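You operate a simulated robot arm through the tools that you are given. There is no shell and no other tool. Be economical: measure what you need, move in short steps, check, and stop when the job is done.

The job below is to be done with a simulated two-armed robot. You get a single attempt, and the scene is never put back.

## Task
Set the kiln as the firing card says, latch it and start it.
Fine: programme and hold time from the card; one press of start.

The check looks at the end state, three seconds after you hand in, the way a careful person would. Anything else that was tipped, shoved, dropped, spilled or broken makes it a failure.

## Robot
Two 7-joint arms with fingered hands on one trunk, on a base that drives. Base frame: it is fixed to the floor where the robot stands at the start and does not move with it; the origin is under the middle of the robot, x ahead of it, y to its left, z up; the surface under the hand at the start is at about z = 872. Readings come in mm, rad, newtons and seconds.
The left shoulder is at the start at [60, 138, 822], the right one opposite. With the tool pointing down near the work surface each hand reaches from about 320 to 900 mm from the robot's upright axis, wherever it stands, measured 20 degrees to its own side. Places, roughly: firing card [700, -100, 800]; green button [500, 100, 800]; hold knob [600, -100, 800]; kiln down button [600, 0, 800]; kiln latch [300, -100, 900]; kiln up button [500, 0, 800]; numbered pot [1250, 250, 750]; programme knob [600, 0, 800]; red button [500, 0, 800]; red switch [400, 100, 700]. Payload 4 kg a hand.
The TCP of each hand is the grasp point between the finger pads, 36 mm short of the fingertips. In the tool frame z runs along the fingers and y along their closing line. Largest opening 120 mm; the body of the gripper starts 42 mm behind the TCP. The gripper is a hand of 5 fingers: y runs from the thumb to the fingers, the wrist lies at [-15, -109, -200] in the tool frame, and closing takes about 1.5 s.
Orientation is that of the tool frame in the base frame, as a unit quaternion [w, x, y, z]. With the fingers straight down and the wrist toward the robot, the tool's x, y and z point along [0, 1, 0], [1, 0, 0] and [0, 0, -1] of the base frame.

## Interface
- The arms move only by the tool move_arm. It takes "left_series", "right_series" or both (then of equal length, played together; a hand with none holds still); each is a list of rows, each an object of numbers (a shift or turn left out is 0, a gripper value left out holds the last): "grip": the opening, from 0 (shut) to 1 (fully open); "x", "y", "z": the shift along the tool's x, y, z in m; "wx", "wy", "wz": the turn, a rotation vector about the tool's x, y, z in rad. In form: [{"grip": .., "x": .., "y": .., "z": .., "wx": .., "wy": .., "wz": ..}, ...]. A call has 1 to 12 rows; each row is the pose to reach, as a shift and turn from the pose commanded when the call began, along the tool's axes at that moment. A row lasts 0.2 s, in which the tool goes at most 50 mm and 0.15 rad; a call with a longer step from one row to the next is refused whole, and so is a gripper value outside its range. Where a pose cannot be reached the arm comes as near as it can. A force on the tool above 40 N (or 10 N above the force at the start of the call, whichever is more), or a blocked arm, ends the call early, and 0.2 s more pass. Each finger travels about 153 mm/s and halts on what it meets, pressing with about 33 N; the grip force reading is that of the motor and also rises with nothing between the fingers. The clock runs only during rows and for 0.2 s after the last one: add rows that repeat a pose to give the fingers time. It gives the time, the measured TCP pose, the force on the tool (base axes), the opening and the grip force at its end, in the units of the frame above (readings bear some noise), with the torque about the TCP (base axes, N m) and any sound that the robot's microphone picked up.
- Cameras (640 x 400 px; columns grow to the right, rows downward): "scene" is now at [46, -36.2, 1472.3]; the picture's right is [-0.31, -0.95, 0.00], its down [-0.62, 0.20, -0.76] and it looks along [0.72, -0.23, -0.65] (base axes); focal length 248 px, centre (320, 200). "left" rides on the left gripper at [-69, -79, -131] in its tool frame; the picture's right is [-0.78, -0.29, 0.55], its down [0.55, -0.73, 0.40] and it looks along [0.29, 0.61, 0.74] (tool axes); focal length 222 px, centre (320, 200). "right" rides on the right gripper at [69, -79, -131] in its tool frame; the picture's right is [-0.78, 0.29, -0.55], its down [-0.55, -0.73, 0.40] and it looks along [-0.29, 0.61, 0.74] (tool axes); focal length 222 px, centre (320, 200). There is no depth. A picture from a camera that has moved, and an enlarged one, comes with that camera's place and axes in the base frame and with its lens. The place of the scene camera against the robot may be out by one fixed shift of up to 25 mm in any direction.
- grab_frame(camera): a new picture of that camera. The clock stands still meanwhile.
- move_column(by): slides the trunk up (or, below 0, down) by that many mm; the arms and the scene camera ride with it, the base frame stays. It gives what a move gives, with no picture.
- steer(legs): drives the robot by 1 to 6 legs, each [ahead, left, turn to the left] in mm, mm and rad, along the robot's own axes; the way and the turn of a leg run together, so that a leg with both is an arc; at most 1500 mm and 3.142 rad a leg. The arms and the cameras ride along, it lands a little off, and it stops where it bumps. It gives what a move gives.
- set_grasp(shape, hand): the hand has 5 fingers and takes this shape, open, in about a second: jaw (thumb against the fingers, like two jaws); tri (thumb and two fingers); tip (a fingertip pinch); poke (one finger out to press); point (the index stretched); flat (the hand flat); cup (the hand cupped); fist (a fist). The gripper value then closes the fingers along that shape, each until it touches; the sizes above hold for jaw. It gives what a move gives, with no picture.
- pan_tilt(pan, tilt): turns the head with the scene camera to pan (to the left, within 1.501 rad either way) and tilt (down, from -0.506 to 1.204), counted from straight ahead of the robot. It gives what a move gives.
- inspect(camera, box): a new picture of the part [left, top, right, bottom] of that camera's present view, enlarged. The clock stands still meanwhile.
- close_job(): hands the job in; it is judged then, once.

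Work in short steps. Places have to be worked out from the pictures, the camera data and where the tool is seen: move nearer, look again, correct. Check each grasp and each placing, and mend what went wrong. You have 120 turns and 88 pictures in all, those below and enlarged ones among them. Open the grippers and draw the arms clear of the work before you hand the job in, unless the task says otherwise; then end with one line.

The tools are called after "Call:" by a JSON object that holds its "name" and its "arguments". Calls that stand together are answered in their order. move_arm: Moves the arms, as the interface text tells. Its arguments: {"type":"object","properties":{"left_series":{"type":"array"},"right_series":{"type":"array"}},"required":[]} The other tools are called the same way: move_column (by) slides the trunk up or down; set_grasp (shape, hand) gives the hand a shape; steer (legs) drives the base; pan_tilt (pan, tilt) turns the head that bears the scene camera; grab_frame (camera) takes a picture; inspect (camera, box) takes an enlarged picture of a part of a camera's view; close_job () hands the job in.

At the start:

```text
time_s: 0.0
left_position: [469.1, 134.9, 1259.1]
left_tcp_rot: [0.0, 0.707, 0.707, 0.0]
left_wrist_force: [0.7, 0.4, 0.1]
left_torque: [0.0, -0.04, -0.02]
left_grip_width: 119.8
left_grip_force: 0.0
left_shape: jaw
right_position: [554.4, -221.8, 1232.7]
right_tcp_rot: [0.0, 0.707, 0.707, 0.0]
right_wrist_force: [0.4, 0.0, -0.3]
right_torque: [-0.01, -0.03, 0.01]
right_grip_width: 119.8
right_grip_force: 0.1
right_shape: jaw
trunk travel left (down, up): [-400.0, 190.0]
robot x, y, heading: [-1.1, -2.8, 0.002]
head pan, tilt: [-0.312, 0.71]
```

scene: 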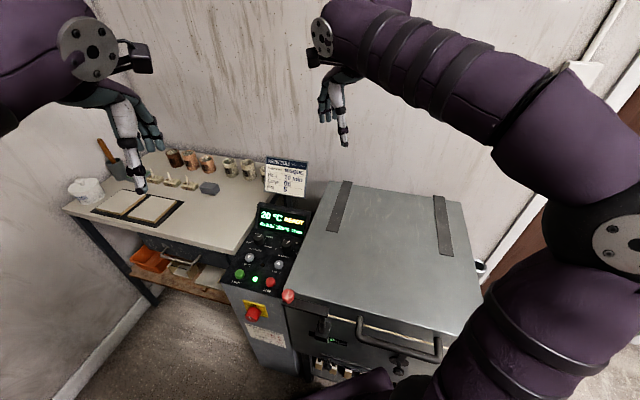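
right: 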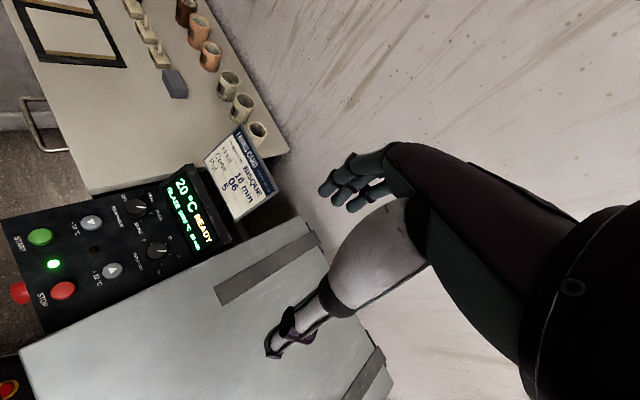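
left: 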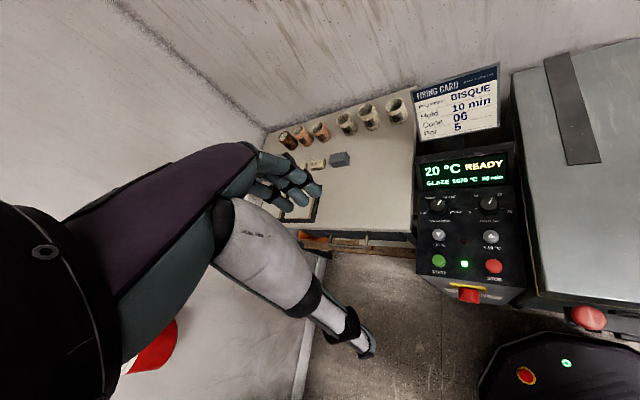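

The card seems to read BISQUE, 10 min, cone 06, pot 5. I enlarge the panel, card and latch.

Call:
{"name": "inspect", "arguments": {"camera": "left", "box": [400, 60, 540, 150]}}

Call:
{"name": "inspect", "arguments": {"camera": "left", "box": [400, 150, 540, 310]}}

Call:
{"name": "inspect", "arguments": {"camera": "scene", "box": [220, 270, 480, 400]}}

```text
4.44 times, centred on (470, 105) of left
camera zoom: at [389.8, 64.9, 1390.7], right [-0.29, -0.78, -0.55], down [-0.73, 0.55, -0.4], along [0.61, 0.29, -0.74], focal length 987 px, centre (-347, 622)
```

zoom: 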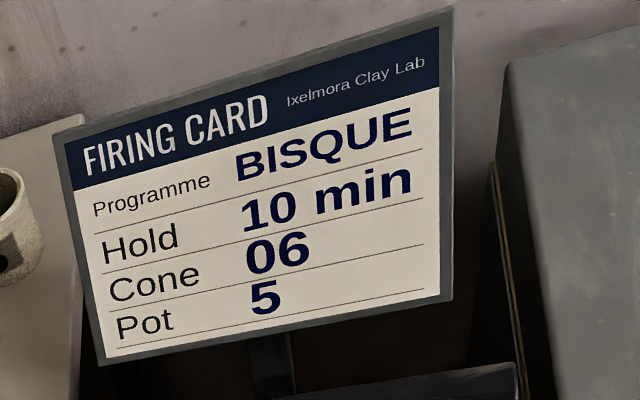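

```text
2.50 times, centred on (470, 230) of left
camera zoom: at [389.8, 64.9, 1390.7], right [-0.29, -0.78, -0.55], down [-0.73, 0.55, -0.4], along [0.61, 0.29, -0.74], focal length 555 px, centre (-55, 125)
```

zoom: 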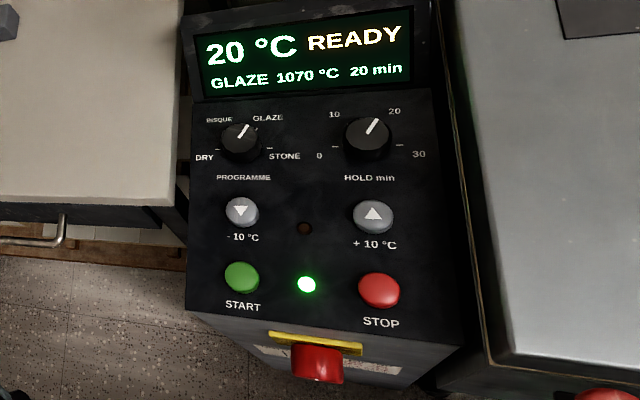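

```text
2.46 times, centred on (350, 335) of scene
camera zoom: at [46.0, -36.2, 1472.3], right [-0.31, -0.95, 0.0], down [-0.62, 0.2, -0.76], along [0.72, -0.23, -0.65], focal length 610 px, centre (246, -132)
```

zoom: 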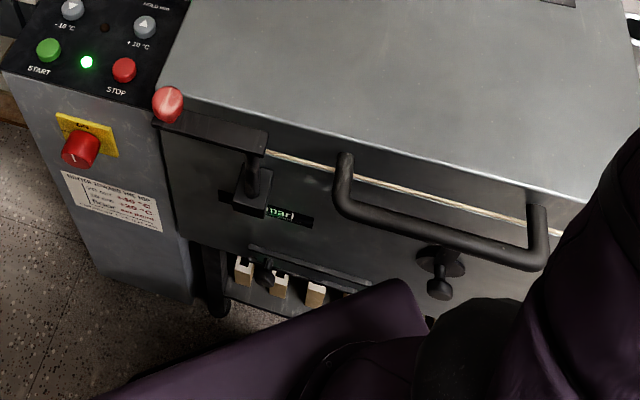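

The label below the switch may matter, and so may the latch. I look closer at both.

Call:
{"name": "inspect", "arguments": {"camera": "scene", "box": [235, 310, 305, 370]}}

Call:
{"name": "inspect", "arguments": {"camera": "scene", "box": [270, 280, 370, 370]}}

Call:
{"name": "inspect", "arguments": {"camera": "scene", "box": [60, 130, 320, 300]}}

```text
6.67 times, centred on (270, 340) of scene
camera zoom: at [46.0, -36.2, 1472.3], right [-0.31, -0.95, 0.0], down [-0.62, 0.2, -0.76], along [0.72, -0.23, -0.65], focal length 1652 px, centre (653, -733)
```

zoom: 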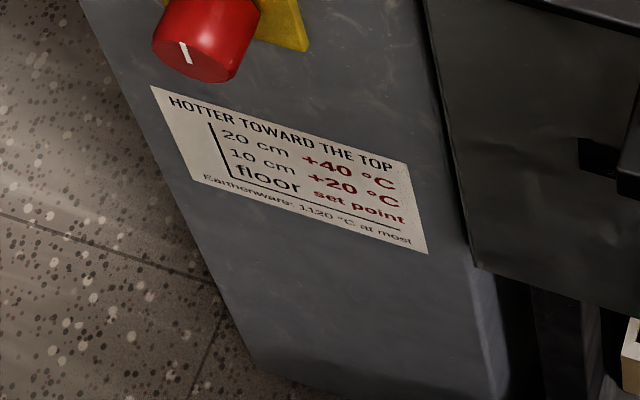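

```text
4.44 times, centred on (320, 325) of scene
camera zoom: at [46.0, -36.2, 1472.3], right [-0.31, -0.95, 0.0], down [-0.62, 0.2, -0.76], along [0.72, -0.23, -0.65], focal length 1101 px, centre (320, -356)
```

zoom: 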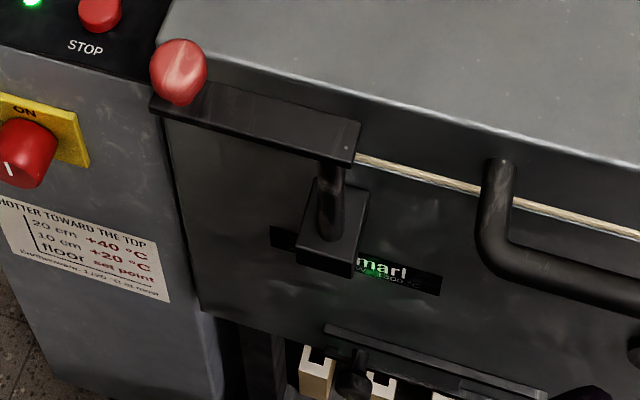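

```text
2.35 times, centred on (190, 215) of scene
camera zoom: at [46.0, -36.2, 1472.3], right [-0.31, -0.95, 0.0], down [-0.62, 0.2, -0.76], along [0.72, -0.23, -0.65], focal length 583 px, centre (626, 165)
```

zoom: 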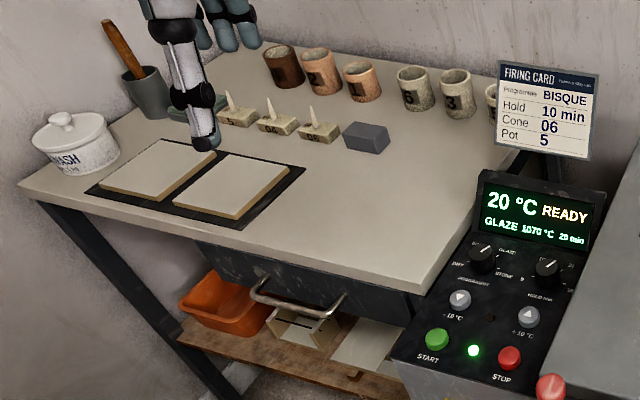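

Card: BISQUE, 10 min. The panel shows GLAZE, 20 min. Triangulating puts the programme knob near [636,1,812], hold knob [580,-81,810], START [525,79,786] and latch knob [353,-40,921]. The kiln is turned about -0.6 rad, so I back off and square the robot to it.

Call:
{"name": "steer", "arguments": {"legs": [[-67, 168, 0], [0, 0, -0.6]]}}

Call:
{"name": "pan_tilt", "arguments": {"pan": 0.1, "tilt": 0.8}}

Call:
{"name": "grab_frame", "arguments": {"camera": "scene"}}

Call:
{"name": "grab_frame", "arguments": {"camera": "left"}}

```text
time_s: 3.1
left_position: [399.2, 20.5, 1259.7]
left_tcp_rot: [-0.001, 0.881, 0.474, -0.001]
left_wrist_force: [-0.7, 0.2, -0.4]
left_torque: [0.01, 0.0, -0.01]
left_grip_width: 119.7
left_grip_force: 0.1
left_shape: jaw
right_position: [272.7, -323.4, 1231.8]
right_tcp_rot: [0.0, 0.88, 0.475, 0.0]
right_wrist_force: [0.1, -0.5, 1.6]
right_torque: [0.0, 0.01, 0.03]
right_grip_width: 119.7
right_grip_force: 0.1
right_shape: jaw
trunk travel left (down, up): [-400.0, 190.0]
robot x, y, heading: [-65.1, 169.4, -0.581]
head pan, tilt: [-0.312, 0.71]
```

```text
time_s: 4.0
left_position: [400.0, 19.9, 1260.6]
left_tcp_rot: [0.0, 0.88, 0.474, 0.0]
left_wrist_force: [0.5, 0.1, 0.1]
left_torque: [0.05, -0.02, 0.03]
left_grip_width: 119.9
left_grip_force: 0.0
left_shape: jaw
right_position: [271.5, -323.6, 1231.9]
right_tcp_rot: [0.0, 0.88, 0.475, 0.0]
right_wrist_force: [0.4, 0.5, 1.8]
right_torque: [0.05, 0.01, -0.01]
right_grip_width: 119.6
right_grip_force: 0.0
right_shape: jaw
trunk travel left (down, up): [-400.0, 190.0]
robot x, y, heading: [-62.2, 168.7, -0.582]
head pan, tilt: [0.099, 0.799]
```

```text
78 pictures are left
camera scene: at [-24.8, 135.7, 1465.1], right [-0.47, -0.89, 0.0], down [-0.63, 0.33, -0.7], along [0.62, -0.32, -0.72], focal length 248 px, centre (320, 200)
```

scene: 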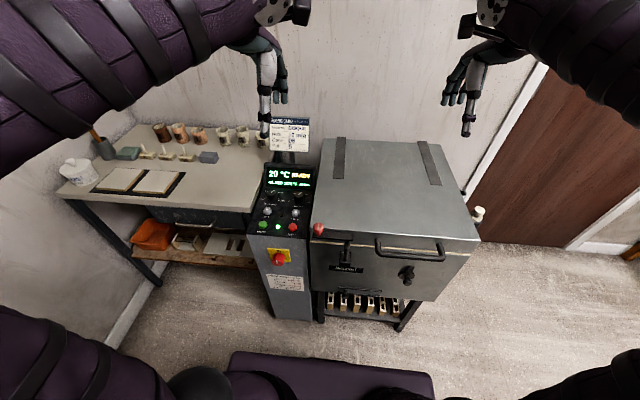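

```text
77 pictures are left
camera left: at [294.5, 6.3, 1390.7], right [-0.67, -0.49, -0.55], down [-0.31, 0.86, -0.4], along [0.67, -0.1, -0.74], focal length 222 px, centre (320, 200)
```

left: 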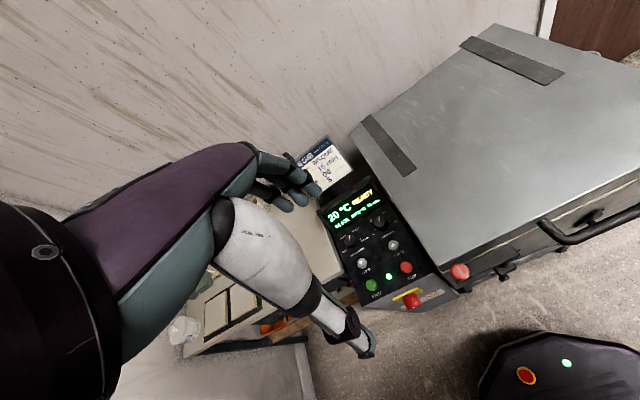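

Now square to the kiln. I look at the latch enlarged.

Call:
{"name": "inspect", "arguments": {"camera": "scene", "box": [295, 210, 375, 290]}}

Call:
{"name": "inspect", "arguments": {"camera": "left", "box": [430, 230, 550, 310]}}

```text
5.00 times, centred on (335, 250) of scene
camera zoom: at [-24.8, 135.7, 1465.1], right [-0.47, -0.89, 0.0], down [-0.63, 0.33, -0.7], along [0.62, -0.32, -0.72], focal length 1239 px, centre (245, -50)
```

zoom: 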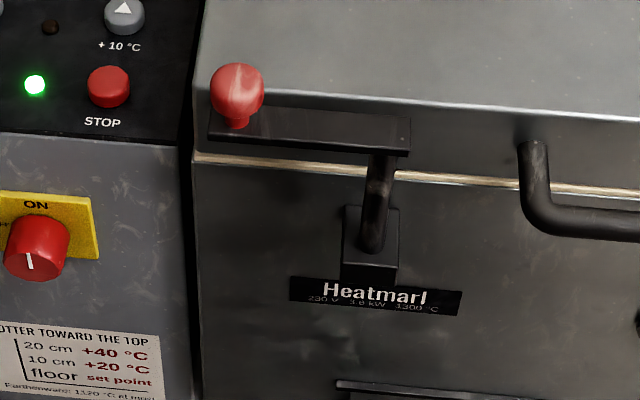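

```text
5.00 times, centred on (490, 270) of left
camera zoom: at [294.5, 6.3, 1390.7], right [-0.67, -0.49, -0.55], down [-0.31, 0.86, -0.4], along [0.67, -0.1, -0.74], focal length 1111 px, centre (-530, -150)
```

zoom: 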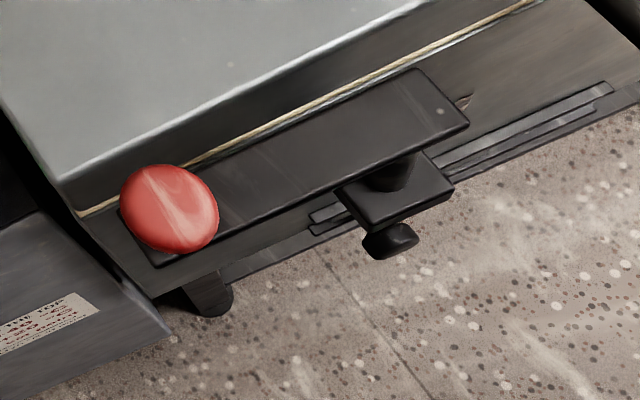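

The latch bar stands out in front on an upright pin. Its red knob is about [352,-45,918], the bar is above the lid top (about 870) and the pivot is near [297,-112]. I lower the left hand to above the knob and look.

Call:
{"name": "move_arm", "arguments": {"left_series": [{"x": -0.014, "z": 0.04}, {"x": -0.027, "z": 0.08}, {"x": -0.04, "z": 0.12}, {"x": -0.054, "z": 0.16}, {"x": -0.067, "z": 0.2}, {"x": -0.0805, "y": -0.004, "z": 0.24}, {"x": -0.0805, "y": -0.004, "z": 0.24}]}}

Call:
{"name": "grab_frame", "arguments": {"camera": "left"}}

Call:
{"name": "grab_frame", "arguments": {"camera": "scene"}}

```text
time_s: 5.6
left_position: [352.4, -44.3, 1020.5]
left_tcp_rot: [0.0, 0.88, 0.474, 0.0]
left_wrist_force: [-1.1, 0.6, -0.3]
left_torque: [0.0, 0.03, -0.01]
left_grip_width: 119.9
left_grip_force: 0.0
left_shape: jaw
right_position: [273.5, -322.8, 1232.9]
right_tcp_rot: [0.0, 0.881, 0.474, 0.0]
right_wrist_force: [-0.2, 0.0, 0.2]
right_torque: [0.01, -0.03, 0.0]
right_grip_width: 119.3
right_grip_force: 0.1
right_shape: jaw
trunk travel left (down, up): [-400.0, 190.0]
robot x, y, heading: [-65.0, 163.8, -0.582]
head pan, tilt: [0.099, 0.799]
```

```text
74 pictures are left
camera left: at [246.8, -59.1, 1151.1], right [-0.68, -0.5, -0.55], down [-0.31, 0.86, -0.4], along [0.67, -0.1, -0.74], focal length 222 px, centre (320, 200)
```

left: 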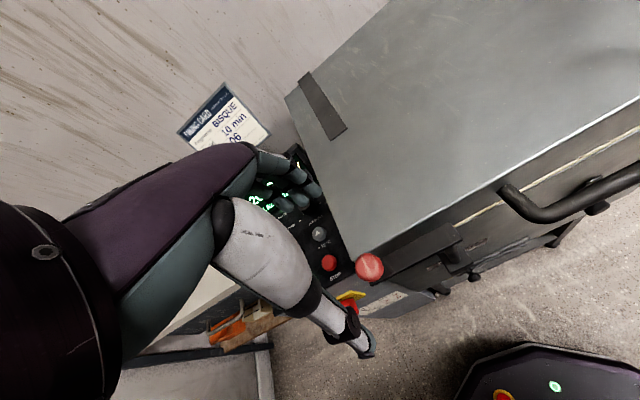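

```text
73 pictures are left
camera scene: at [-24.8, 135.8, 1465.1], right [-0.46, -0.89, 0.0], down [-0.63, 0.33, -0.7], along [0.62, -0.32, -0.72], focal length 248 px, centre (320, 200)
```

scene: 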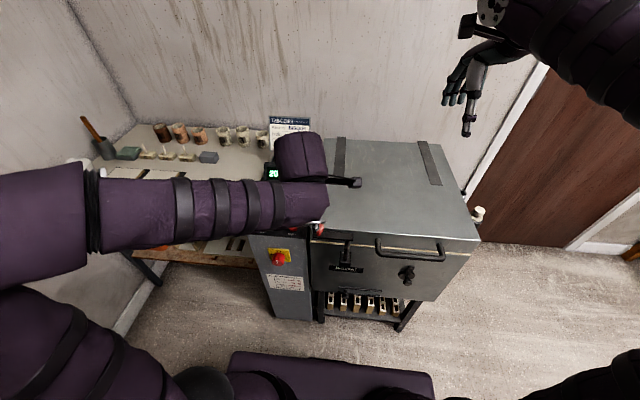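

The projected estimate matches the red knob's pixel (366,267). I descend to z about 942.

Call:
{"name": "move_arm", "arguments": {"left_series": [{"z": 0.03}, {"z": 0.055}, {"z": 0.078}, {"z": 0.078}]}}

Call:
{"name": "grab_frame", "arguments": {"camera": "left"}}

```text
time_s: 6.6
left_position: [351.7, -45.5, 942.7]
left_tcp_rot: [0.0, 0.881, 0.474, 0.001]
left_wrist_force: [-0.3, 0.5, -0.8]
left_torque: [-0.01, 0.04, 0.02]
left_grip_width: 119.8
left_grip_force: 0.1
left_shape: jaw
right_position: [274.1, -323.7, 1232.5]
right_tcp_rot: [0.0, 0.881, 0.474, 0.0]
right_wrist_force: [-0.3, 1.0, -0.1]
right_torque: [0.02, 0.0, -0.02]
right_grip_width: 119.8
right_grip_force: 0.1
right_shape: jaw
trunk travel left (down, up): [-400.0, 190.0]
robot x, y, heading: [-66.7, 165.7, -0.59]
head pan, tilt: [0.099, 0.799]
```

```text
72 pictures are left
camera left: at [247.5, -59.3, 1074.2], right [-0.68, -0.5, -0.55], down [-0.31, 0.86, -0.4], along [0.67, -0.1, -0.74], focal length 222 px, centre (320, 200)
```

left: 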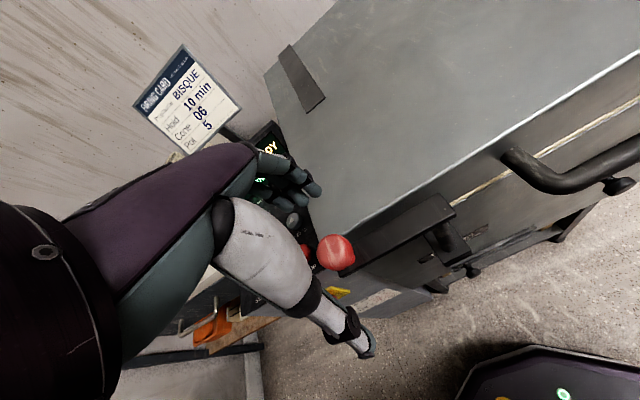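

The knob sits between thumb and fingers, so I close on it.

Call:
{"name": "move_arm", "arguments": {"left_series": [{"x": -0.004, "z": 0.004, "grip": 1}, {"x": -0.004, "z": 0.004, "grip": 0.5}, {"x": -0.004, "z": 0.004, "grip": 0.3}, {"x": -0.004, "z": 0.004, "grip": 0.1}, {"x": -0.004, "z": 0.004, "grip": 0.1}, {"x": -0.004, "z": 0.004, "grip": 0.1}, {"x": -0.004, "z": 0.004, "grip": 0.1}]}}

Call:
{"name": "grab_frame", "arguments": {"camera": "left"}}

```text
time_s: 8.2
left_position: [349.5, -47.8, 938.7]
left_tcp_rot: [0.0, 0.88, 0.475, 0.0]
left_wrist_force: [-1.9, -1.2, 0.5]
left_torque: [-0.03, -0.01, -0.06]
left_grip_width: 20.4
left_grip_force: 33.0
left_shape: jaw
right_position: [273.1, -322.8, 1231.6]
right_tcp_rot: [0.0, 0.881, 0.473, 0.0]
right_wrist_force: [-0.5, 0.7, 0.8]
right_torque: [-0.01, 0.0, 0.01]
right_grip_width: 119.9
right_grip_force: 0.0
right_shape: jaw
trunk travel left (down, up): [-400.0, 190.0]
robot x, y, heading: [-68.8, 164.5, -0.581]
head pan, tilt: [0.099, 0.799]
```

```text
71 pictures are left
camera left: at [244.6, -62.2, 1069.8], right [-0.68, -0.49, -0.55], down [-0.31, 0.86, -0.4], along [0.67, -0.1, -0.74], focal length 222 px, centre (320, 200)
```

left: 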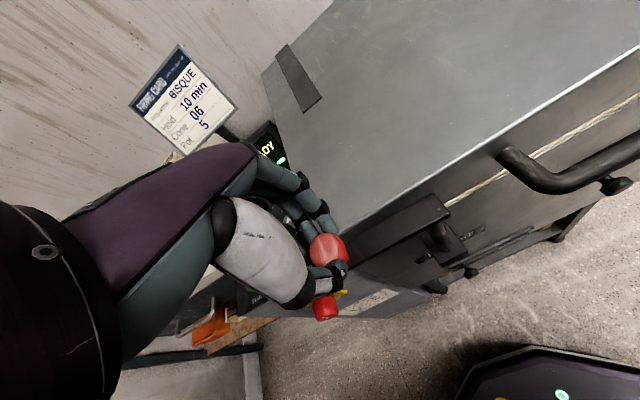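

Gripped at 20 mm. I swing the knob clockwise about the pivot (radius about 82 mm), first 40 degrees.

Call:
{"name": "move_arm", "arguments": {"left_series": [{"x": -0.001, "y": 0.007, "wz": 0.04}, {"x": -0.0032, "y": 0.0139, "wz": 0.09}, {"x": -0.0055, "y": 0.0205, "wz": 0.13}, {"x": -0.0087, "y": 0.0271, "wz": 0.17}, {"x": -0.012, "y": 0.033, "wz": 0.22}, {"x": -0.0164, "y": 0.0391, "wz": 0.26}, {"x": -0.021, "y": 0.0445, "wz": 0.3}, {"x": -0.0261, "y": 0.0496, "wz": 0.35}]}}

Call:
{"name": "grab_frame", "arguments": {"camera": "left"}}

```text
time_s: 10.0
left_position: [377.8, -94.9, 936.9]
left_tcp_rot: [0.002, 0.949, 0.314, 0.0]
left_wrist_force: [9.7, 3.2, 9.9]
left_torque: [-0.1, -0.41, 0.0]
left_grip_width: 20.1
left_grip_force: 32.4
left_shape: jaw
right_position: [273.1, -323.2, 1232.5]
right_tcp_rot: [-0.001, 0.88, 0.474, 0.0]
right_wrist_force: [-0.3, 0.2, 0.0]
right_torque: [0.0, 0.0, -0.03]
right_grip_width: 119.7
right_grip_force: 0.1
right_shape: jaw
trunk travel left (down, up): [-400.0, 190.0]
robot x, y, heading: [-63.4, 164.8, -0.583]
head pan, tilt: [0.099, 0.799]
```

```text
70 pictures are left
camera left: at [274.0, -74.0, 1068.7], right [-0.8, -0.23, -0.55], down [0.0, 0.92, -0.4], along [0.6, -0.32, -0.74], focal length 222 px, centre (320, 200)
```

left: 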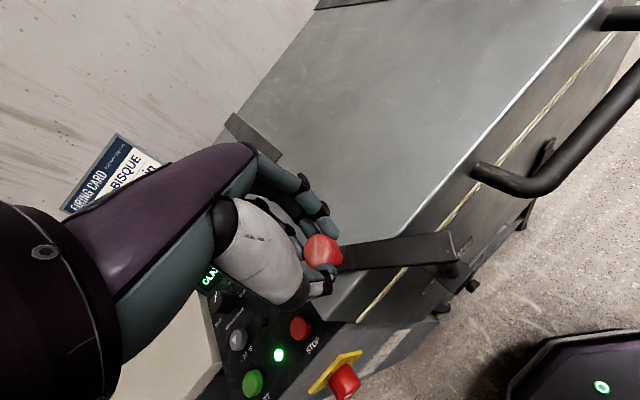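

The bar is swinging over the lid freely. I go on 30 degrees more, 3 mm higher to ease the upward force.

Call:
{"name": "move_arm", "arguments": {"left_series": [{"x": -0.0035, "y": 0.0065, "z": -0.002, "wz": 0.05}, {"x": -0.0077, "y": 0.0125, "z": -0.003, "wz": 0.1}, {"x": -0.0125, "y": 0.018, "z": -0.003, "wz": 0.15}, {"x": -0.0176, "y": 0.0232, "z": -0.003, "wz": 0.2}, {"x": -0.023, "y": 0.028, "z": -0.003, "wz": 0.25}, {"x": -0.0292, "y": 0.0321, "z": -0.003, "wz": 0.3}]}}

Call:
{"name": "grab_frame", "arguments": {"camera": "left"}}

```text
time_s: 11.4
left_position: [372.7, -141.7, 939.3]
left_tcp_rot: [0.0, 0.986, 0.166, -0.001]
left_wrist_force: [11.9, -0.8, -8.3]
left_torque: [-0.24, -0.39, -0.25]
left_grip_width: 17.5
left_grip_force: 32.7
left_shape: jaw
right_position: [274.7, -324.7, 1231.7]
right_tcp_rot: [-0.001, 0.88, 0.474, 0.0]
right_wrist_force: [-0.4, 0.3, 0.0]
right_torque: [-0.02, -0.02, -0.01]
right_grip_width: 120.2
right_grip_force: 0.1
right_shape: jaw
trunk travel left (down, up): [-400.0, 190.0]
robot x, y, heading: [-64.8, 168.0, -0.585]
head pan, tilt: [0.099, 0.799]
```

```text
69 pictures are left
camera left: at [280.6, -89.4, 1070.3], right [-0.84, 0.02, -0.55], down [0.28, 0.88, -0.4], along [0.47, -0.48, -0.74], focal length 222 px, centre (320, 200)
```

left: 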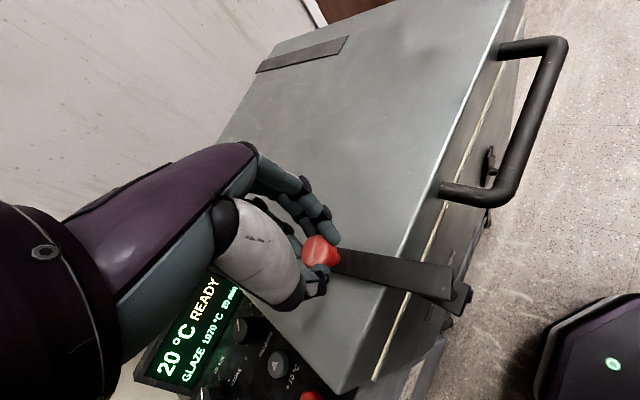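

About 70 degrees done. I take the last 15–20 degrees with a slightly larger radius until the stop, z up 1 mm lower tension.

Call:
{"name": "move_arm", "arguments": {"left_series": [{"x": -0.001, "y": 0.004, "z": 0.002, "wz": 0.02}, {"x": -0.003, "y": 0.0078, "z": 0.002, "wz": 0.04}, {"x": -0.006, "y": 0.0103, "z": 0.002, "wz": 0.07}, {"x": -0.0089, "y": 0.0127, "z": 0.002, "wz": 0.09}, {"x": -0.0125, "y": 0.0153, "z": 0.002, "wz": 0.12}, {"x": -0.0165, "y": 0.0179, "z": 0.002, "wz": 0.14}, {"x": -0.0218, "y": 0.0209, "z": 0.002, "wz": 0.17}]}}

Call:
{"name": "grab_frame", "arguments": {"camera": "left"}}

```text
time_s: 13.0
left_position: [362.2, -162.2, 938.7]
left_tcp_rot: [-0.001, 0.996, 0.086, 0.001]
left_wrist_force: [9.9, 20.5, 1.7]
left_torque: [0.52, -0.47, 0.1]
left_grip_width: 17.6
left_grip_force: 32.8
left_shape: jaw
right_position: [274.6, -321.2, 1233.0]
right_tcp_rot: [0.0, 0.88, 0.475, -0.001]
right_wrist_force: [0.5, 0.3, -0.7]
right_torque: [0.03, 0.0, 0.0]
right_grip_width: 119.7
right_grip_force: 0.1
right_shape: jaw
trunk travel left (down, up): [-400.0, 190.0]
robot x, y, heading: [-66.9, 166.3, -0.583]
head pan, tilt: [0.099, 0.799]
```

```text
68 pictures are left
camera left: at [280.2, -97.1, 1069.1], right [-0.82, 0.15, -0.55], down [0.42, 0.82, -0.4], along [0.39, -0.55, -0.74], focal length 222 px, centre (320, 200)
```

left: 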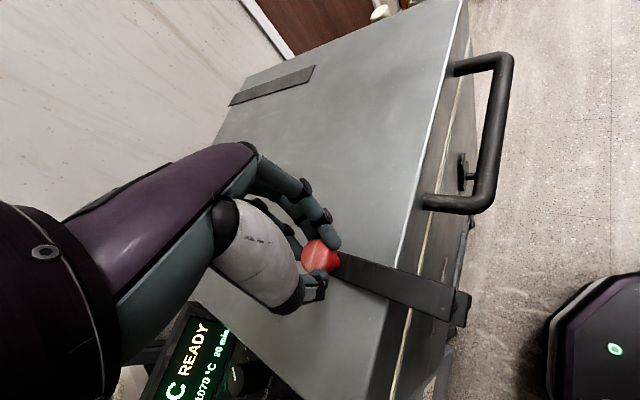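

Resistance has risen to 20 N against the swing, which suggests a stop. I nudge a few mm more to confirm.

Call:
{"name": "move_arm", "arguments": {"left_series": [{"x": -0.003, "y": 0.003}, {"x": -0.006, "y": 0.006}, {"x": -0.009, "y": 0.009}]}}

```text
time_s: 13.6
left_position: [362.4, -165.7, 937.7]
left_tcp_rot: [-0.004, 0.996, 0.09, 0.003]
left_wrist_force: [7.5, 19.9, 10.6]
left_torque: [0.6, -0.34, 0.03]
left_grip_width: 18.2
left_grip_force: 33.1
left_shape: jaw
right_position: [275.5, -320.1, 1233.3]
right_tcp_rot: [0.0, 0.879, 0.476, -0.001]
right_wrist_force: [-0.6, -1.0, 0.1]
right_torque: [0.04, -0.02, 0.01]
right_grip_width: 119.8
right_grip_force: 0.0
right_shape: jaw
trunk travel left (down, up): [-400.0, 190.0]
robot x, y, heading: [-62.4, 167.1, -0.579]
head pan, tilt: [0.099, 0.799]
stopped in row 3 (left hand): the force on the tool passed its limit at 41 N (the readings are from after the stop); the commanded pose is now the measured one
```

The swing hit a stop at 41 N, so I open the hand and lift away to look.

Call:
{"name": "move_arm", "arguments": {"left_series": [{"grip": 0.4}, {"grip": 0.8}, {"grip": 1.0}, {"grip": 1.0}, {"z": -0.04}, {"z": -0.085}, {"z": -0.13}, {"z": -0.175, "x": -0.03}, {"z": -0.2, "x": -0.06}]}}

Call:
{"name": "grab_frame", "arguments": {"camera": "left"}}

Call:
{"name": "grab_frame", "arguments": {"camera": "scene"}}

```text
refused: row 8 steps farther than a row can; nothing moved
```

```text
67 pictures are left
camera left: at [278.3, -102.1, 1069.1], right [-0.82, 0.15, -0.55], down [0.41, 0.83, -0.39], along [0.4, -0.55, -0.74], focal length 222 px, centre (320, 200)
```

left: 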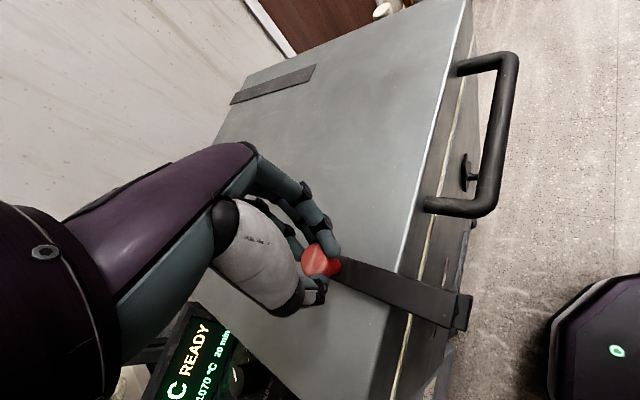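

```text
66 pictures are left
camera scene: at [-24.6, 138.3, 1465.2], right [-0.46, -0.89, 0.0], down [-0.64, 0.33, -0.7], along [0.62, -0.32, -0.72], focal length 248 px, centre (320, 200)
```

scene: 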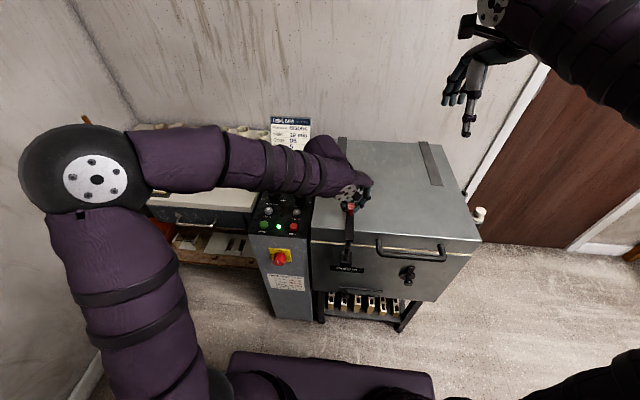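

The bar is now square over the lid. I release and lift straight up with smaller steps.

Call:
{"name": "move_arm", "arguments": {"left_series": [{"grip": 0.4}, {"grip": 0.8}, {"grip": 1.0}, {"grip": 1.0}, {"z": -0.04}, {"z": -0.08}, {"z": -0.12}, {"z": -0.16}, {"z": -0.2, "wz": -0.15}, {"z": -0.2, "wz": -0.3}, {"z": -0.2, "wz": -0.45}, {"z": -0.2, "wz": -0.6}]}}

Call:
{"name": "inspect", "arguments": {"camera": "scene", "box": [290, 180, 410, 290]}}

```text
time_s: 16.2
left_position: [357.5, -171.1, 1138.1]
left_tcp_rot: [-0.003, 0.925, 0.379, 0.003]
left_wrist_force: [0.3, 0.0, 0.5]
left_torque: [0.0, 0.02, -0.02]
left_grip_width: 119.9
left_grip_force: 0.1
left_shape: jaw
right_position: [273.8, -322.4, 1232.5]
right_tcp_rot: [-0.001, 0.88, 0.475, 0.001]
right_wrist_force: [0.1, 0.0, -1.4]
right_torque: [0.03, -0.03, 0.01]
right_grip_width: 119.4
right_grip_force: 0.0
right_shape: jaw
trunk travel left (down, up): [-400.0, 190.0]
robot x, y, heading: [-69.4, 167.5, -0.579]
head pan, tilt: [0.099, 0.799]
```

```text
3.64 times, centred on (350, 235) of scene
camera zoom: at [-24.5, 135.8, 1465.1], right [-0.46, -0.89, 0.0], down [-0.64, 0.33, -0.7], along [0.62, -0.32, -0.72], focal length 901 px, centre (211, 73)
```

zoom: 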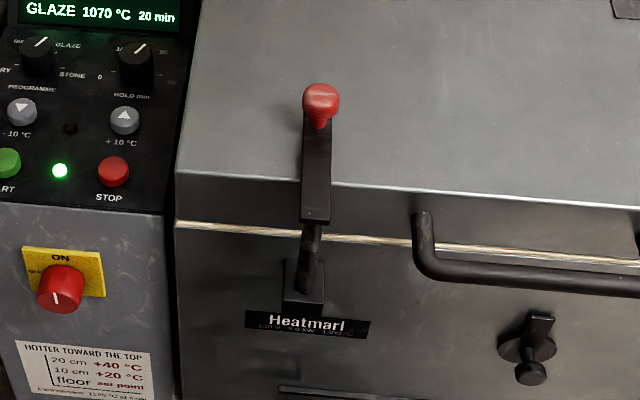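

The latch is over the lid. Next I switch the left hand to a fingertip pinch and carry it above the programme knob.

Call:
{"name": "set_grasp", "arguments": {"hand": "left", "shape": "tip"}}

Call:
{"name": "move_arm", "arguments": {"left_series": [{"x": 0.0455, "y": 0.0104}, {"x": 0.091, "y": 0.0208, "wz": 0.05}, {"x": 0.1365, "y": 0.0312, "wz": 0.1}, {"x": 0.182, "y": 0.0416, "wz": 0.15}, {"x": 0.2275, "y": 0.052, "wz": 0.2}, {"x": 0.273, "y": 0.0625, "wz": 0.25}, {"x": 0.3186, "y": 0.0729, "wz": 0.25}, {"x": 0.3186, "y": 0.0729, "z": 0.04, "wz": 0.25}, {"x": 0.3186, "y": 0.0729, "z": 0.08, "wz": 0.25}]}}

Call:
{"name": "grab_frame", "arguments": {"camera": "left"}}

Call:
{"name": "grab_frame", "arguments": {"camera": "scene"}}

```text
time_s: 17.1
left_position: [357.6, -170.3, 1137.0]
left_tcp_rot: [-0.002, 0.926, 0.378, 0.001]
left_wrist_force: [-0.7, 0.0, 0.0]
left_torque: [0.03, 0.02, -0.01]
left_grip_width: 120.0
left_grip_force: 0.1
left_shape: tip
right_position: [274.8, -321.8, 1232.1]
right_tcp_rot: [0.0, 0.88, 0.474, -0.001]
right_wrist_force: [0.1, -0.3, 0.5]
right_torque: [-0.02, -0.02, 0.0]
right_grip_width: 119.8
right_grip_force: 0.1
right_shape: jaw
trunk travel left (down, up): [-400.0, 190.0]
robot x, y, heading: [-70.3, 167.2, -0.585]
head pan, tilt: [0.099, 0.799]
```

```text
time_s: 19.1
left_position: [638.5, 0.7, 1059.1]
left_tcp_rot: [-0.002, 0.966, 0.26, 0.002]
left_wrist_force: [-1.0, 0.1, 0.2]
left_torque: [-0.01, 0.0, 0.01]
left_grip_width: 119.8
left_grip_force: 0.0
left_shape: tip
right_position: [275.6, -322.7, 1232.8]
right_tcp_rot: [-0.001, 0.88, 0.474, 0.0]
right_wrist_force: [0.2, 0.0, 0.0]
right_torque: [-0.01, 0.0, 0.01]
right_grip_width: 119.6
right_grip_force: 0.1
right_shape: jaw
trunk travel left (down, up): [-400.0, 190.0]
robot x, y, heading: [-67.8, 166.3, -0.583]
head pan, tilt: [0.099, 0.799]
```

```text
64 pictures are left
camera left: at [538.1, 32.8, 1189.6], right [-0.82, -0.14, -0.55], down [0.11, 0.91, -0.39], along [0.56, -0.38, -0.74], focal length 222 px, centre (320, 200)
```

left: 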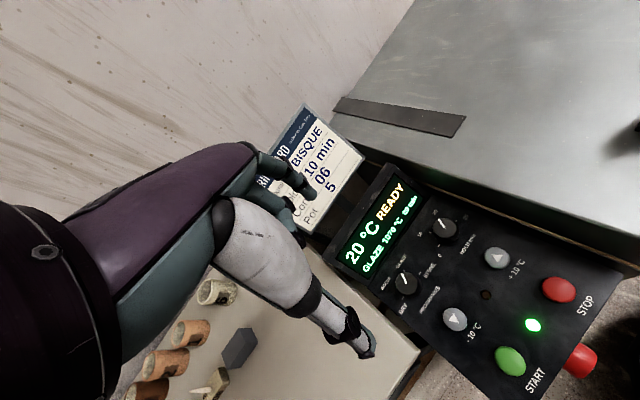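

```text
63 pictures are left
camera scene: at [-23.9, 136.0, 1465.1], right [-0.46, -0.89, 0.0], down [-0.64, 0.33, -0.7], along [0.62, -0.32, -0.72], focal length 248 px, centre (320, 200)
```

scene: 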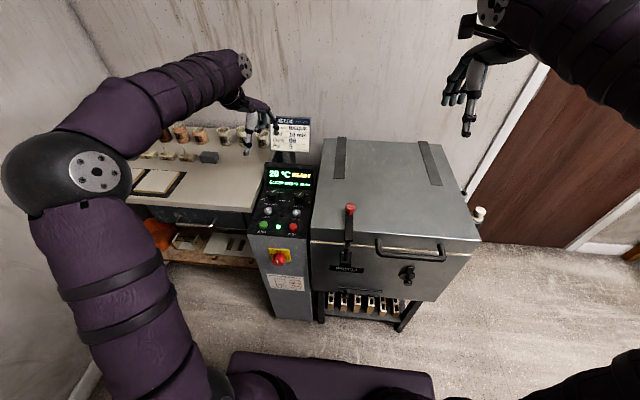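

Rays confirm the programme knob at about [637,3,812] and hold at [580,-85,810]. I tilt to the panel normal (about 0.19 rad), partly close to 72 mm, and descend to z about 890 on the knob axis.

Call:
{"name": "move_arm", "arguments": {"left_series": [{"grip": 0.6, "x": -0.002, "y": -0.004, "z": 0.04, "wx": -0.05, "wy": 0.025}, {"x": -0.004, "y": -0.008, "z": 0.08, "wx": -0.1, "wy": 0.05}, {"x": -0.006, "y": -0.012, "z": 0.12, "wx": -0.14, "wy": 0.07}, {"x": -0.007, "y": -0.0157, "z": 0.15, "wx": -0.17, "wy": 0.085}, {"x": -0.007, "y": -0.0157, "z": 0.169, "wx": -0.17, "wy": 0.085}, {"x": -0.007, "y": -0.0157, "z": 0.169, "wx": -0.17, "wy": 0.085}]}}

Call:
{"name": "grab_frame", "arguments": {"camera": "left"}}

Call:
{"name": "inspect", "arguments": {"camera": "scene", "box": [230, 110, 350, 240]}}

```text
time_s: 20.5
left_position: [624.1, 9.5, 890.4]
left_tcp_rot: [0.068, 0.961, 0.259, 0.066]
left_wrist_force: [-0.7, 0.1, 0.2]
left_torque: [0.0, 0.0, -0.03]
left_grip_width: 72.2
left_grip_force: 0.0
left_shape: tip
right_position: [273.7, -323.0, 1232.5]
right_tcp_rot: [0.0, 0.88, 0.475, 0.0]
right_wrist_force: [0.0, -0.8, -0.2]
right_torque: [-0.01, -0.02, -0.02]
right_grip_width: 119.6
right_grip_force: 0.0
right_shape: jaw
trunk travel left (down, up): [-400.0, 190.0]
robot x, y, heading: [-66.9, 166.8, -0.582]
head pan, tilt: [0.099, 0.799]
```

```text
62 pictures are left
camera left: at [504.2, 55.2, 1000.4], right [-0.73, -0.2, -0.66], down [0.18, 0.87, -0.46], along [0.66, -0.45, -0.6], focal length 222 px, centre (320, 200)
```

left: 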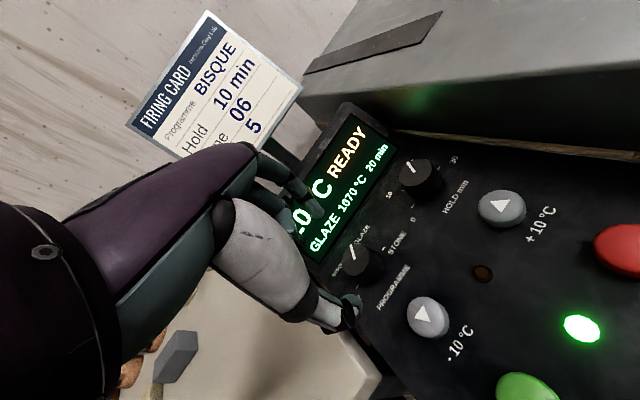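

```text
3.08 times, centred on (290, 175) of scene
camera zoom: at [-24.3, 136.0, 1465.1], right [-0.46, -0.89, 0.0], down [-0.64, 0.33, -0.7], along [0.62, -0.32, -0.72], focal length 762 px, centre (412, 277)
```

zoom: 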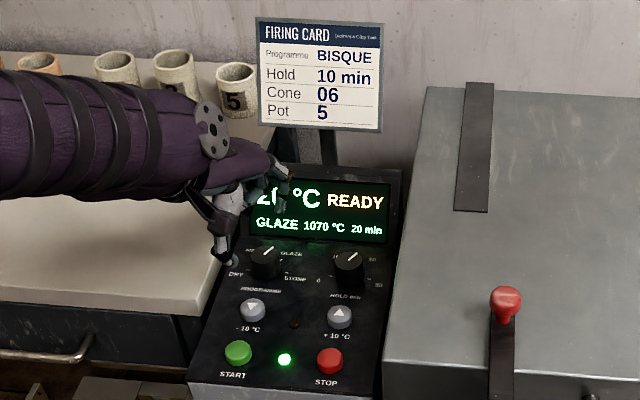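

The knob lies nearly on the tool axis, about 85 mm ahead of the TCP and 4 mm toward +y. I advance 42 mm along the axis and look.

Call:
{"name": "move_arm", "arguments": {"left_series": [{"y": 0.002, "z": 0.015}, {"y": 0.004, "z": 0.03}, {"y": 0.004, "z": 0.042}, {"y": 0.004, "z": 0.042}]}}

Call:
{"name": "grab_frame", "arguments": {"camera": "left"}}

Call:
{"name": "inspect", "arguments": {"camera": "scene", "box": [240, 140, 330, 240]}}

```text
time_s: 21.5
left_position: [632.7, 3.0, 850.0]
left_tcp_rot: [0.069, 0.961, 0.26, 0.066]
left_wrist_force: [-0.9, 0.5, -0.4]
left_torque: [-0.04, 0.03, 0.01]
left_grip_width: 72.5
left_grip_force: 0.0
left_shape: tip
right_position: [274.1, -322.7, 1230.6]
right_tcp_rot: [0.0, 0.88, 0.475, 0.0]
right_wrist_force: [0.1, 0.5, 0.8]
right_torque: [0.02, 0.01, -0.03]
right_grip_width: 119.7
right_grip_force: 0.2
right_shape: jaw
trunk travel left (down, up): [-400.0, 190.0]
robot x, y, heading: [-64.1, 166.1, -0.583]
head pan, tilt: [0.099, 0.799]
```

```text
60 pictures are left
camera left: at [512.8, 48.3, 959.7], right [-0.73, -0.2, -0.66], down [0.18, 0.87, -0.46], along [0.66, -0.45, -0.6], focal length 222 px, centre (320, 200)
```

left: 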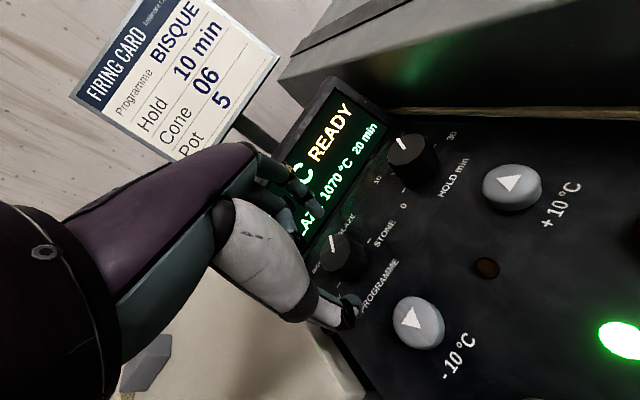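

```text
4.00 times, centred on (285, 190) of scene
camera zoom: at [-24.3, 136.1, 1465.1], right [-0.46, -0.89, 0.0], down [-0.64, 0.33, -0.7], along [0.62, -0.32, -0.72], focal length 991 px, centre (460, 240)
```

zoom: 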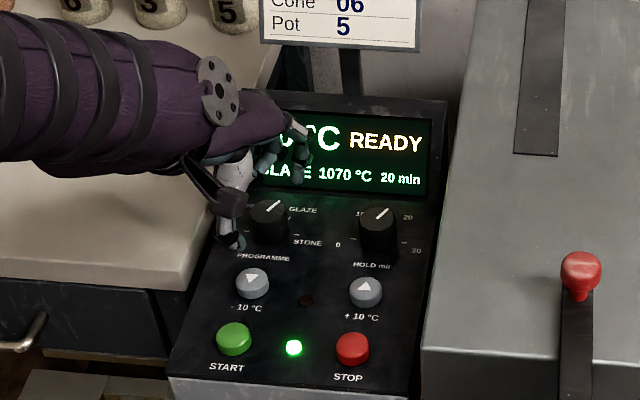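

I zoom into the left view to judge fingertip depth and clearance.

Call:
{"name": "inspect", "arguments": {"camera": "left", "box": [250, 170, 410, 340]}}

```text
2.35 times, centred on (330, 255) of left
camera zoom: at [512.8, 48.3, 959.7], right [-0.73, -0.2, -0.66], down [0.18, 0.87, -0.46], along [0.66, -0.45, -0.6], focal length 523 px, centre (296, 71)
```

zoom: 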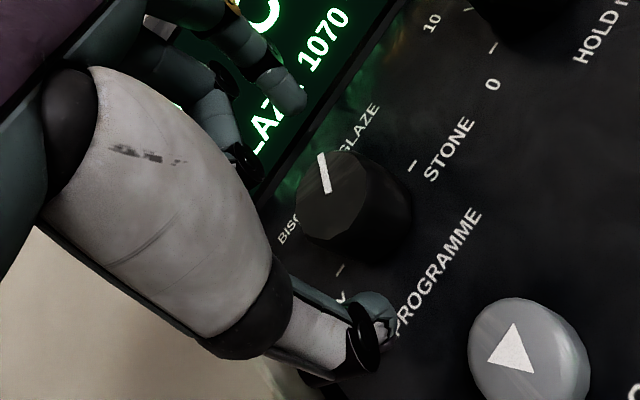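

Fingertips straddle the knob. I advance 12 mm more (fingertips around mid-knob) and close gently.

Call:
{"name": "move_arm", "arguments": {"left_series": [{"y": -0.002, "z": 0.006}, {"y": -0.002, "z": 0.012}, {"y": -0.002, "z": 0.012, "grip": 0.45}, {"y": -0.002, "z": 0.012, "grip": 0.3}, {"y": -0.002, "z": 0.012, "grip": 0.2}, {"y": -0.002, "z": 0.012, "grip": 0.2}, {"y": -0.002, "z": 0.012, "grip": 0.2}]}}

Call:
{"name": "inspect", "arguments": {"camera": "left", "box": [250, 170, 410, 340]}}

```text
time_s: 23.1
left_position: [631.5, 4.4, 840.3]
left_tcp_rot: [0.069, 0.961, 0.259, 0.068]
left_wrist_force: [-6.6, 8.2, 29.5]
left_torque: [1.0, 0.53, 0.04]
left_grip_width: 29.5
left_grip_force: 0.0
left_shape: tip
right_position: [271.5, -321.9, 1234.5]
right_tcp_rot: [0.001, 0.88, 0.475, 0.0]
right_wrist_force: [0.6, -0.5, 0.0]
right_torque: [-0.03, -0.02, 0.01]
right_grip_width: 119.5
right_grip_force: 0.1
right_shape: jaw
trunk travel left (down, up): [-400.0, 190.0]
robot x, y, heading: [-65.4, 166.8, -0.579]
head pan, tilt: [0.099, 0.799]
```

```text
2.35 times, centred on (330, 255) of left
camera zoom: at [511.7, 49.3, 949.8], right [-0.72, -0.2, -0.66], down [0.18, 0.87, -0.46], along [0.67, -0.45, -0.59], focal length 523 px, centre (296, 71)
```

zoom: 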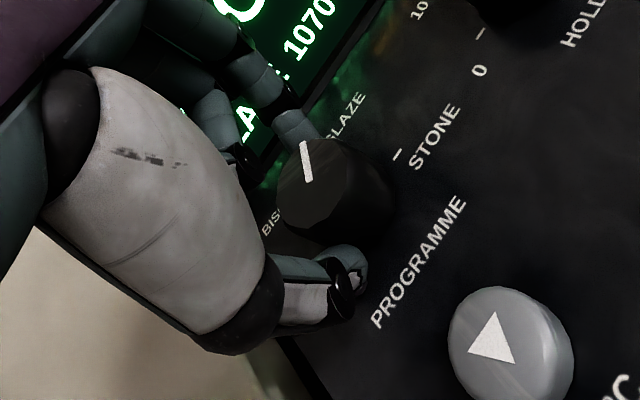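

There's a 30 N push along the tool, so the tips are probably on the panel. I ease back 6 mm with the fingers slightly open, then close.

Call:
{"name": "move_arm", "arguments": {"left_series": [{"grip": 0.5}, {"grip": 0.5, "z": -0.006}, {"grip": 0.35, "z": -0.006}, {"grip": 0.2, "z": -0.006}, {"grip": 0.05, "z": -0.006}, {"grip": 0.05, "z": -0.006}, {"grip": 0.05, "z": -0.006}]}}

Call:
{"name": "inspect", "arguments": {"camera": "left", "box": [250, 170, 410, 340]}}

```text
time_s: 24.7
left_position: [632.7, 5.5, 842.1]
left_tcp_rot: [0.068, 0.961, 0.259, 0.064]
left_wrist_force: [-1.2, 6.8, -9.8]
left_torque: [0.29, 0.12, 0.04]
left_grip_width: 24.9
left_grip_force: 33.0
left_shape: tip
right_position: [274.6, -321.0, 1232.0]
right_tcp_rot: [0.0, 0.88, 0.474, 0.0]
right_wrist_force: [0.6, -0.1, -0.1]
right_torque: [-0.02, 0.02, 0.02]
right_grip_width: 119.5
right_grip_force: 0.1
right_shape: jaw
trunk travel left (down, up): [-400.0, 190.0]
robot x, y, heading: [-67.8, 169.6, -0.58]
head pan, tilt: [0.099, 0.799]
```

```text
2.35 times, centred on (330, 255) of left
camera zoom: at [512.6, 50.1, 951.9], right [-0.73, -0.2, -0.65], down [0.17, 0.87, -0.46], along [0.66, -0.45, -0.6], focal length 523 px, centre (296, 71)
```

zoom: 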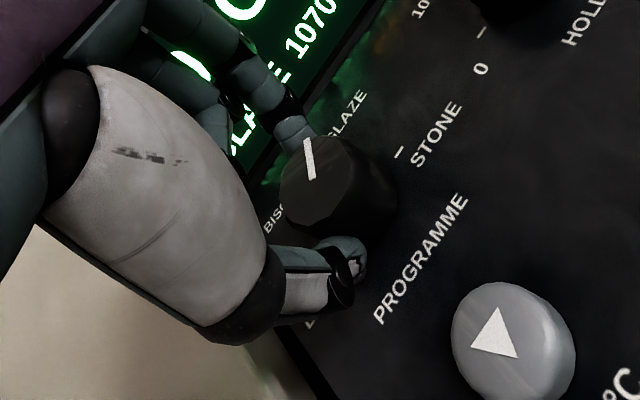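

The knob is firmly gripped at 33 N. I turn 30 degrees counter-clockwise and check.

Call:
{"name": "move_arm", "arguments": {"left_series": [{"wz": -0.1}, {"wz": -0.2}, {"wz": -0.3}, {"wz": -0.4}, {"wz": -0.52}, {"wz": -0.52}]}}

Call:
{"name": "grab_frame", "arguments": {"camera": "left"}}

```text
time_s: 26.1
left_position: [631.9, 4.6, 842.7]
left_tcp_rot: [0.083, 0.862, 0.498, 0.045]
left_wrist_force: [-5.4, 3.7, -15.9]
left_torque: [0.2, 0.34, -0.01]
left_grip_width: 22.6
left_grip_force: 32.7
left_shape: tip
right_position: [274.9, -322.1, 1231.7]
right_tcp_rot: [-0.001, 0.88, 0.475, 0.0]
right_wrist_force: [0.0, -0.6, 0.3]
right_torque: [-0.03, -0.01, -0.01]
right_grip_width: 119.5
right_grip_force: 0.1
right_shape: jaw
trunk travel left (down, up): [-400.0, 190.0]
robot x, y, heading: [-63.7, 169.4, -0.579]
head pan, tilt: [0.099, 0.799]
```

```text
55 pictures are left
camera left: at [508.2, -4.4, 957.1], right [-0.55, -0.59, -0.59], down [-0.29, 0.8, -0.53], along [0.78, -0.13, -0.61], focal length 222 px, centre (320, 200)
```

left: 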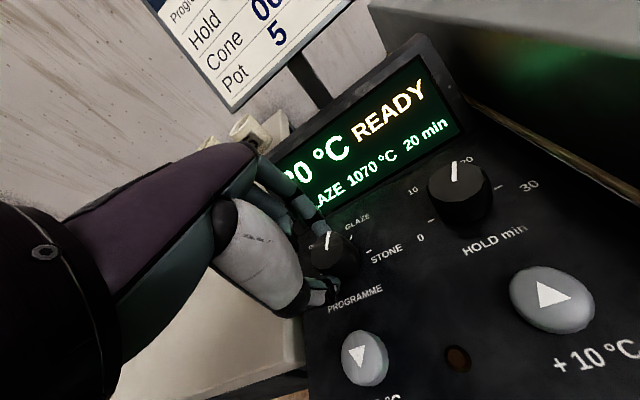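

I zoom in to see if the pointer turned with the hand.

Call:
{"name": "inspect", "arguments": {"camera": "left", "box": [270, 180, 410, 310]}}

```text
3.08 times, centred on (340, 245) of left
camera zoom: at [508.2, -4.4, 957.1], right [-0.55, -0.59, -0.59], down [-0.29, 0.8, -0.53], along [0.78, -0.13, -0.61], focal length 684 px, centre (258, 62)
```

zoom: 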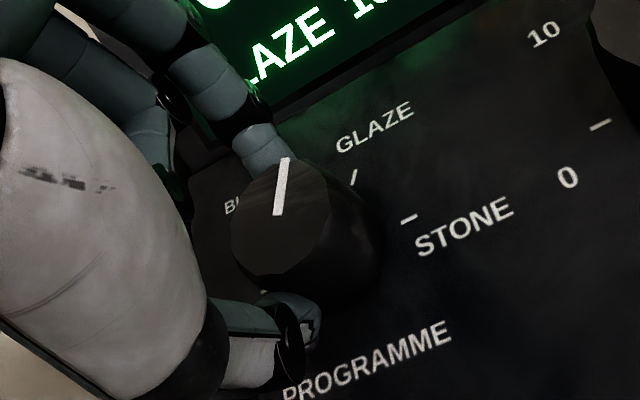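

The pointer has turned to about midway between GLAZE and BISQUE. I turn 30 degrees more.

Call:
{"name": "move_arm", "arguments": {"left_series": [{"wz": -0.1, "z": 0.002}, {"wz": -0.2, "z": 0.002}, {"wz": -0.3, "z": 0.002}, {"wz": -0.4, "z": 0.002}, {"wz": -0.53, "z": 0.002}, {"wz": -0.53, "z": 0.002}]}}

Call:
{"name": "grab_frame", "arguments": {"camera": "left"}}

Call:
{"name": "inspect", "arguments": {"camera": "left", "box": [270, 160, 430, 310]}}

```text
time_s: 27.5
left_position: [631.7, 3.9, 842.5]
left_tcp_rot: [0.093, 0.702, 0.706, 0.022]
left_wrist_force: [-2.8, 2.7, -5.6]
left_torque: [0.17, 0.16, 0.0]
left_grip_width: 21.6
left_grip_force: 33.0
left_shape: tip
right_position: [273.7, -322.4, 1232.8]
right_tcp_rot: [0.0, 0.88, 0.476, 0.001]
right_wrist_force: [0.5, -0.4, 0.8]
right_torque: [-0.04, 0.02, 0.0]
right_grip_width: 119.6
right_grip_force: 0.0
right_shape: jaw
trunk travel left (down, up): [-400.0, 190.0]
robot x, y, heading: [-64.8, 168.3, -0.581]
head pan, tilt: [0.099, 0.799]
```

```text
53 pictures are left
camera left: at [532.3, -53.4, 965.1], right [-0.2, -0.84, -0.51], down [-0.66, 0.5, -0.56], along [0.72, 0.22, -0.65], focal length 222 px, centre (320, 200)
```

left: 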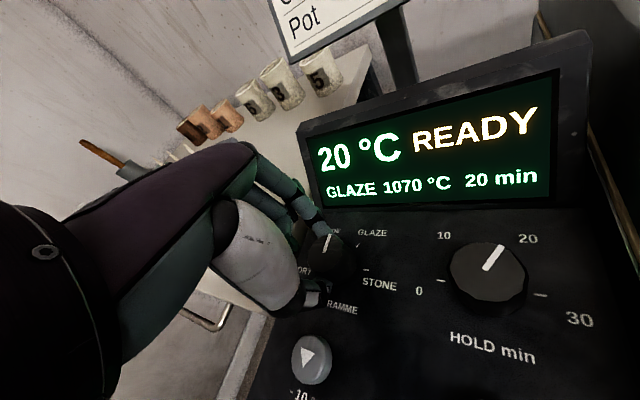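

```text
2.67 times, centred on (350, 235) of left
camera zoom: at [532.3, -53.4, 965.1], right [-0.2, -0.84, -0.51], down [-0.66, 0.5, -0.56], along [0.72, 0.22, -0.65], focal length 592 px, centre (240, 107)
```

zoom: 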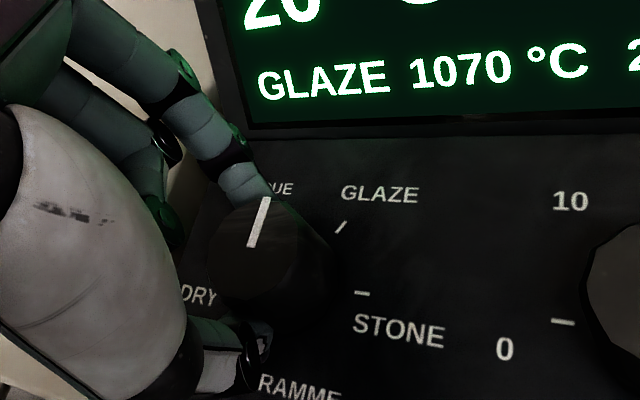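

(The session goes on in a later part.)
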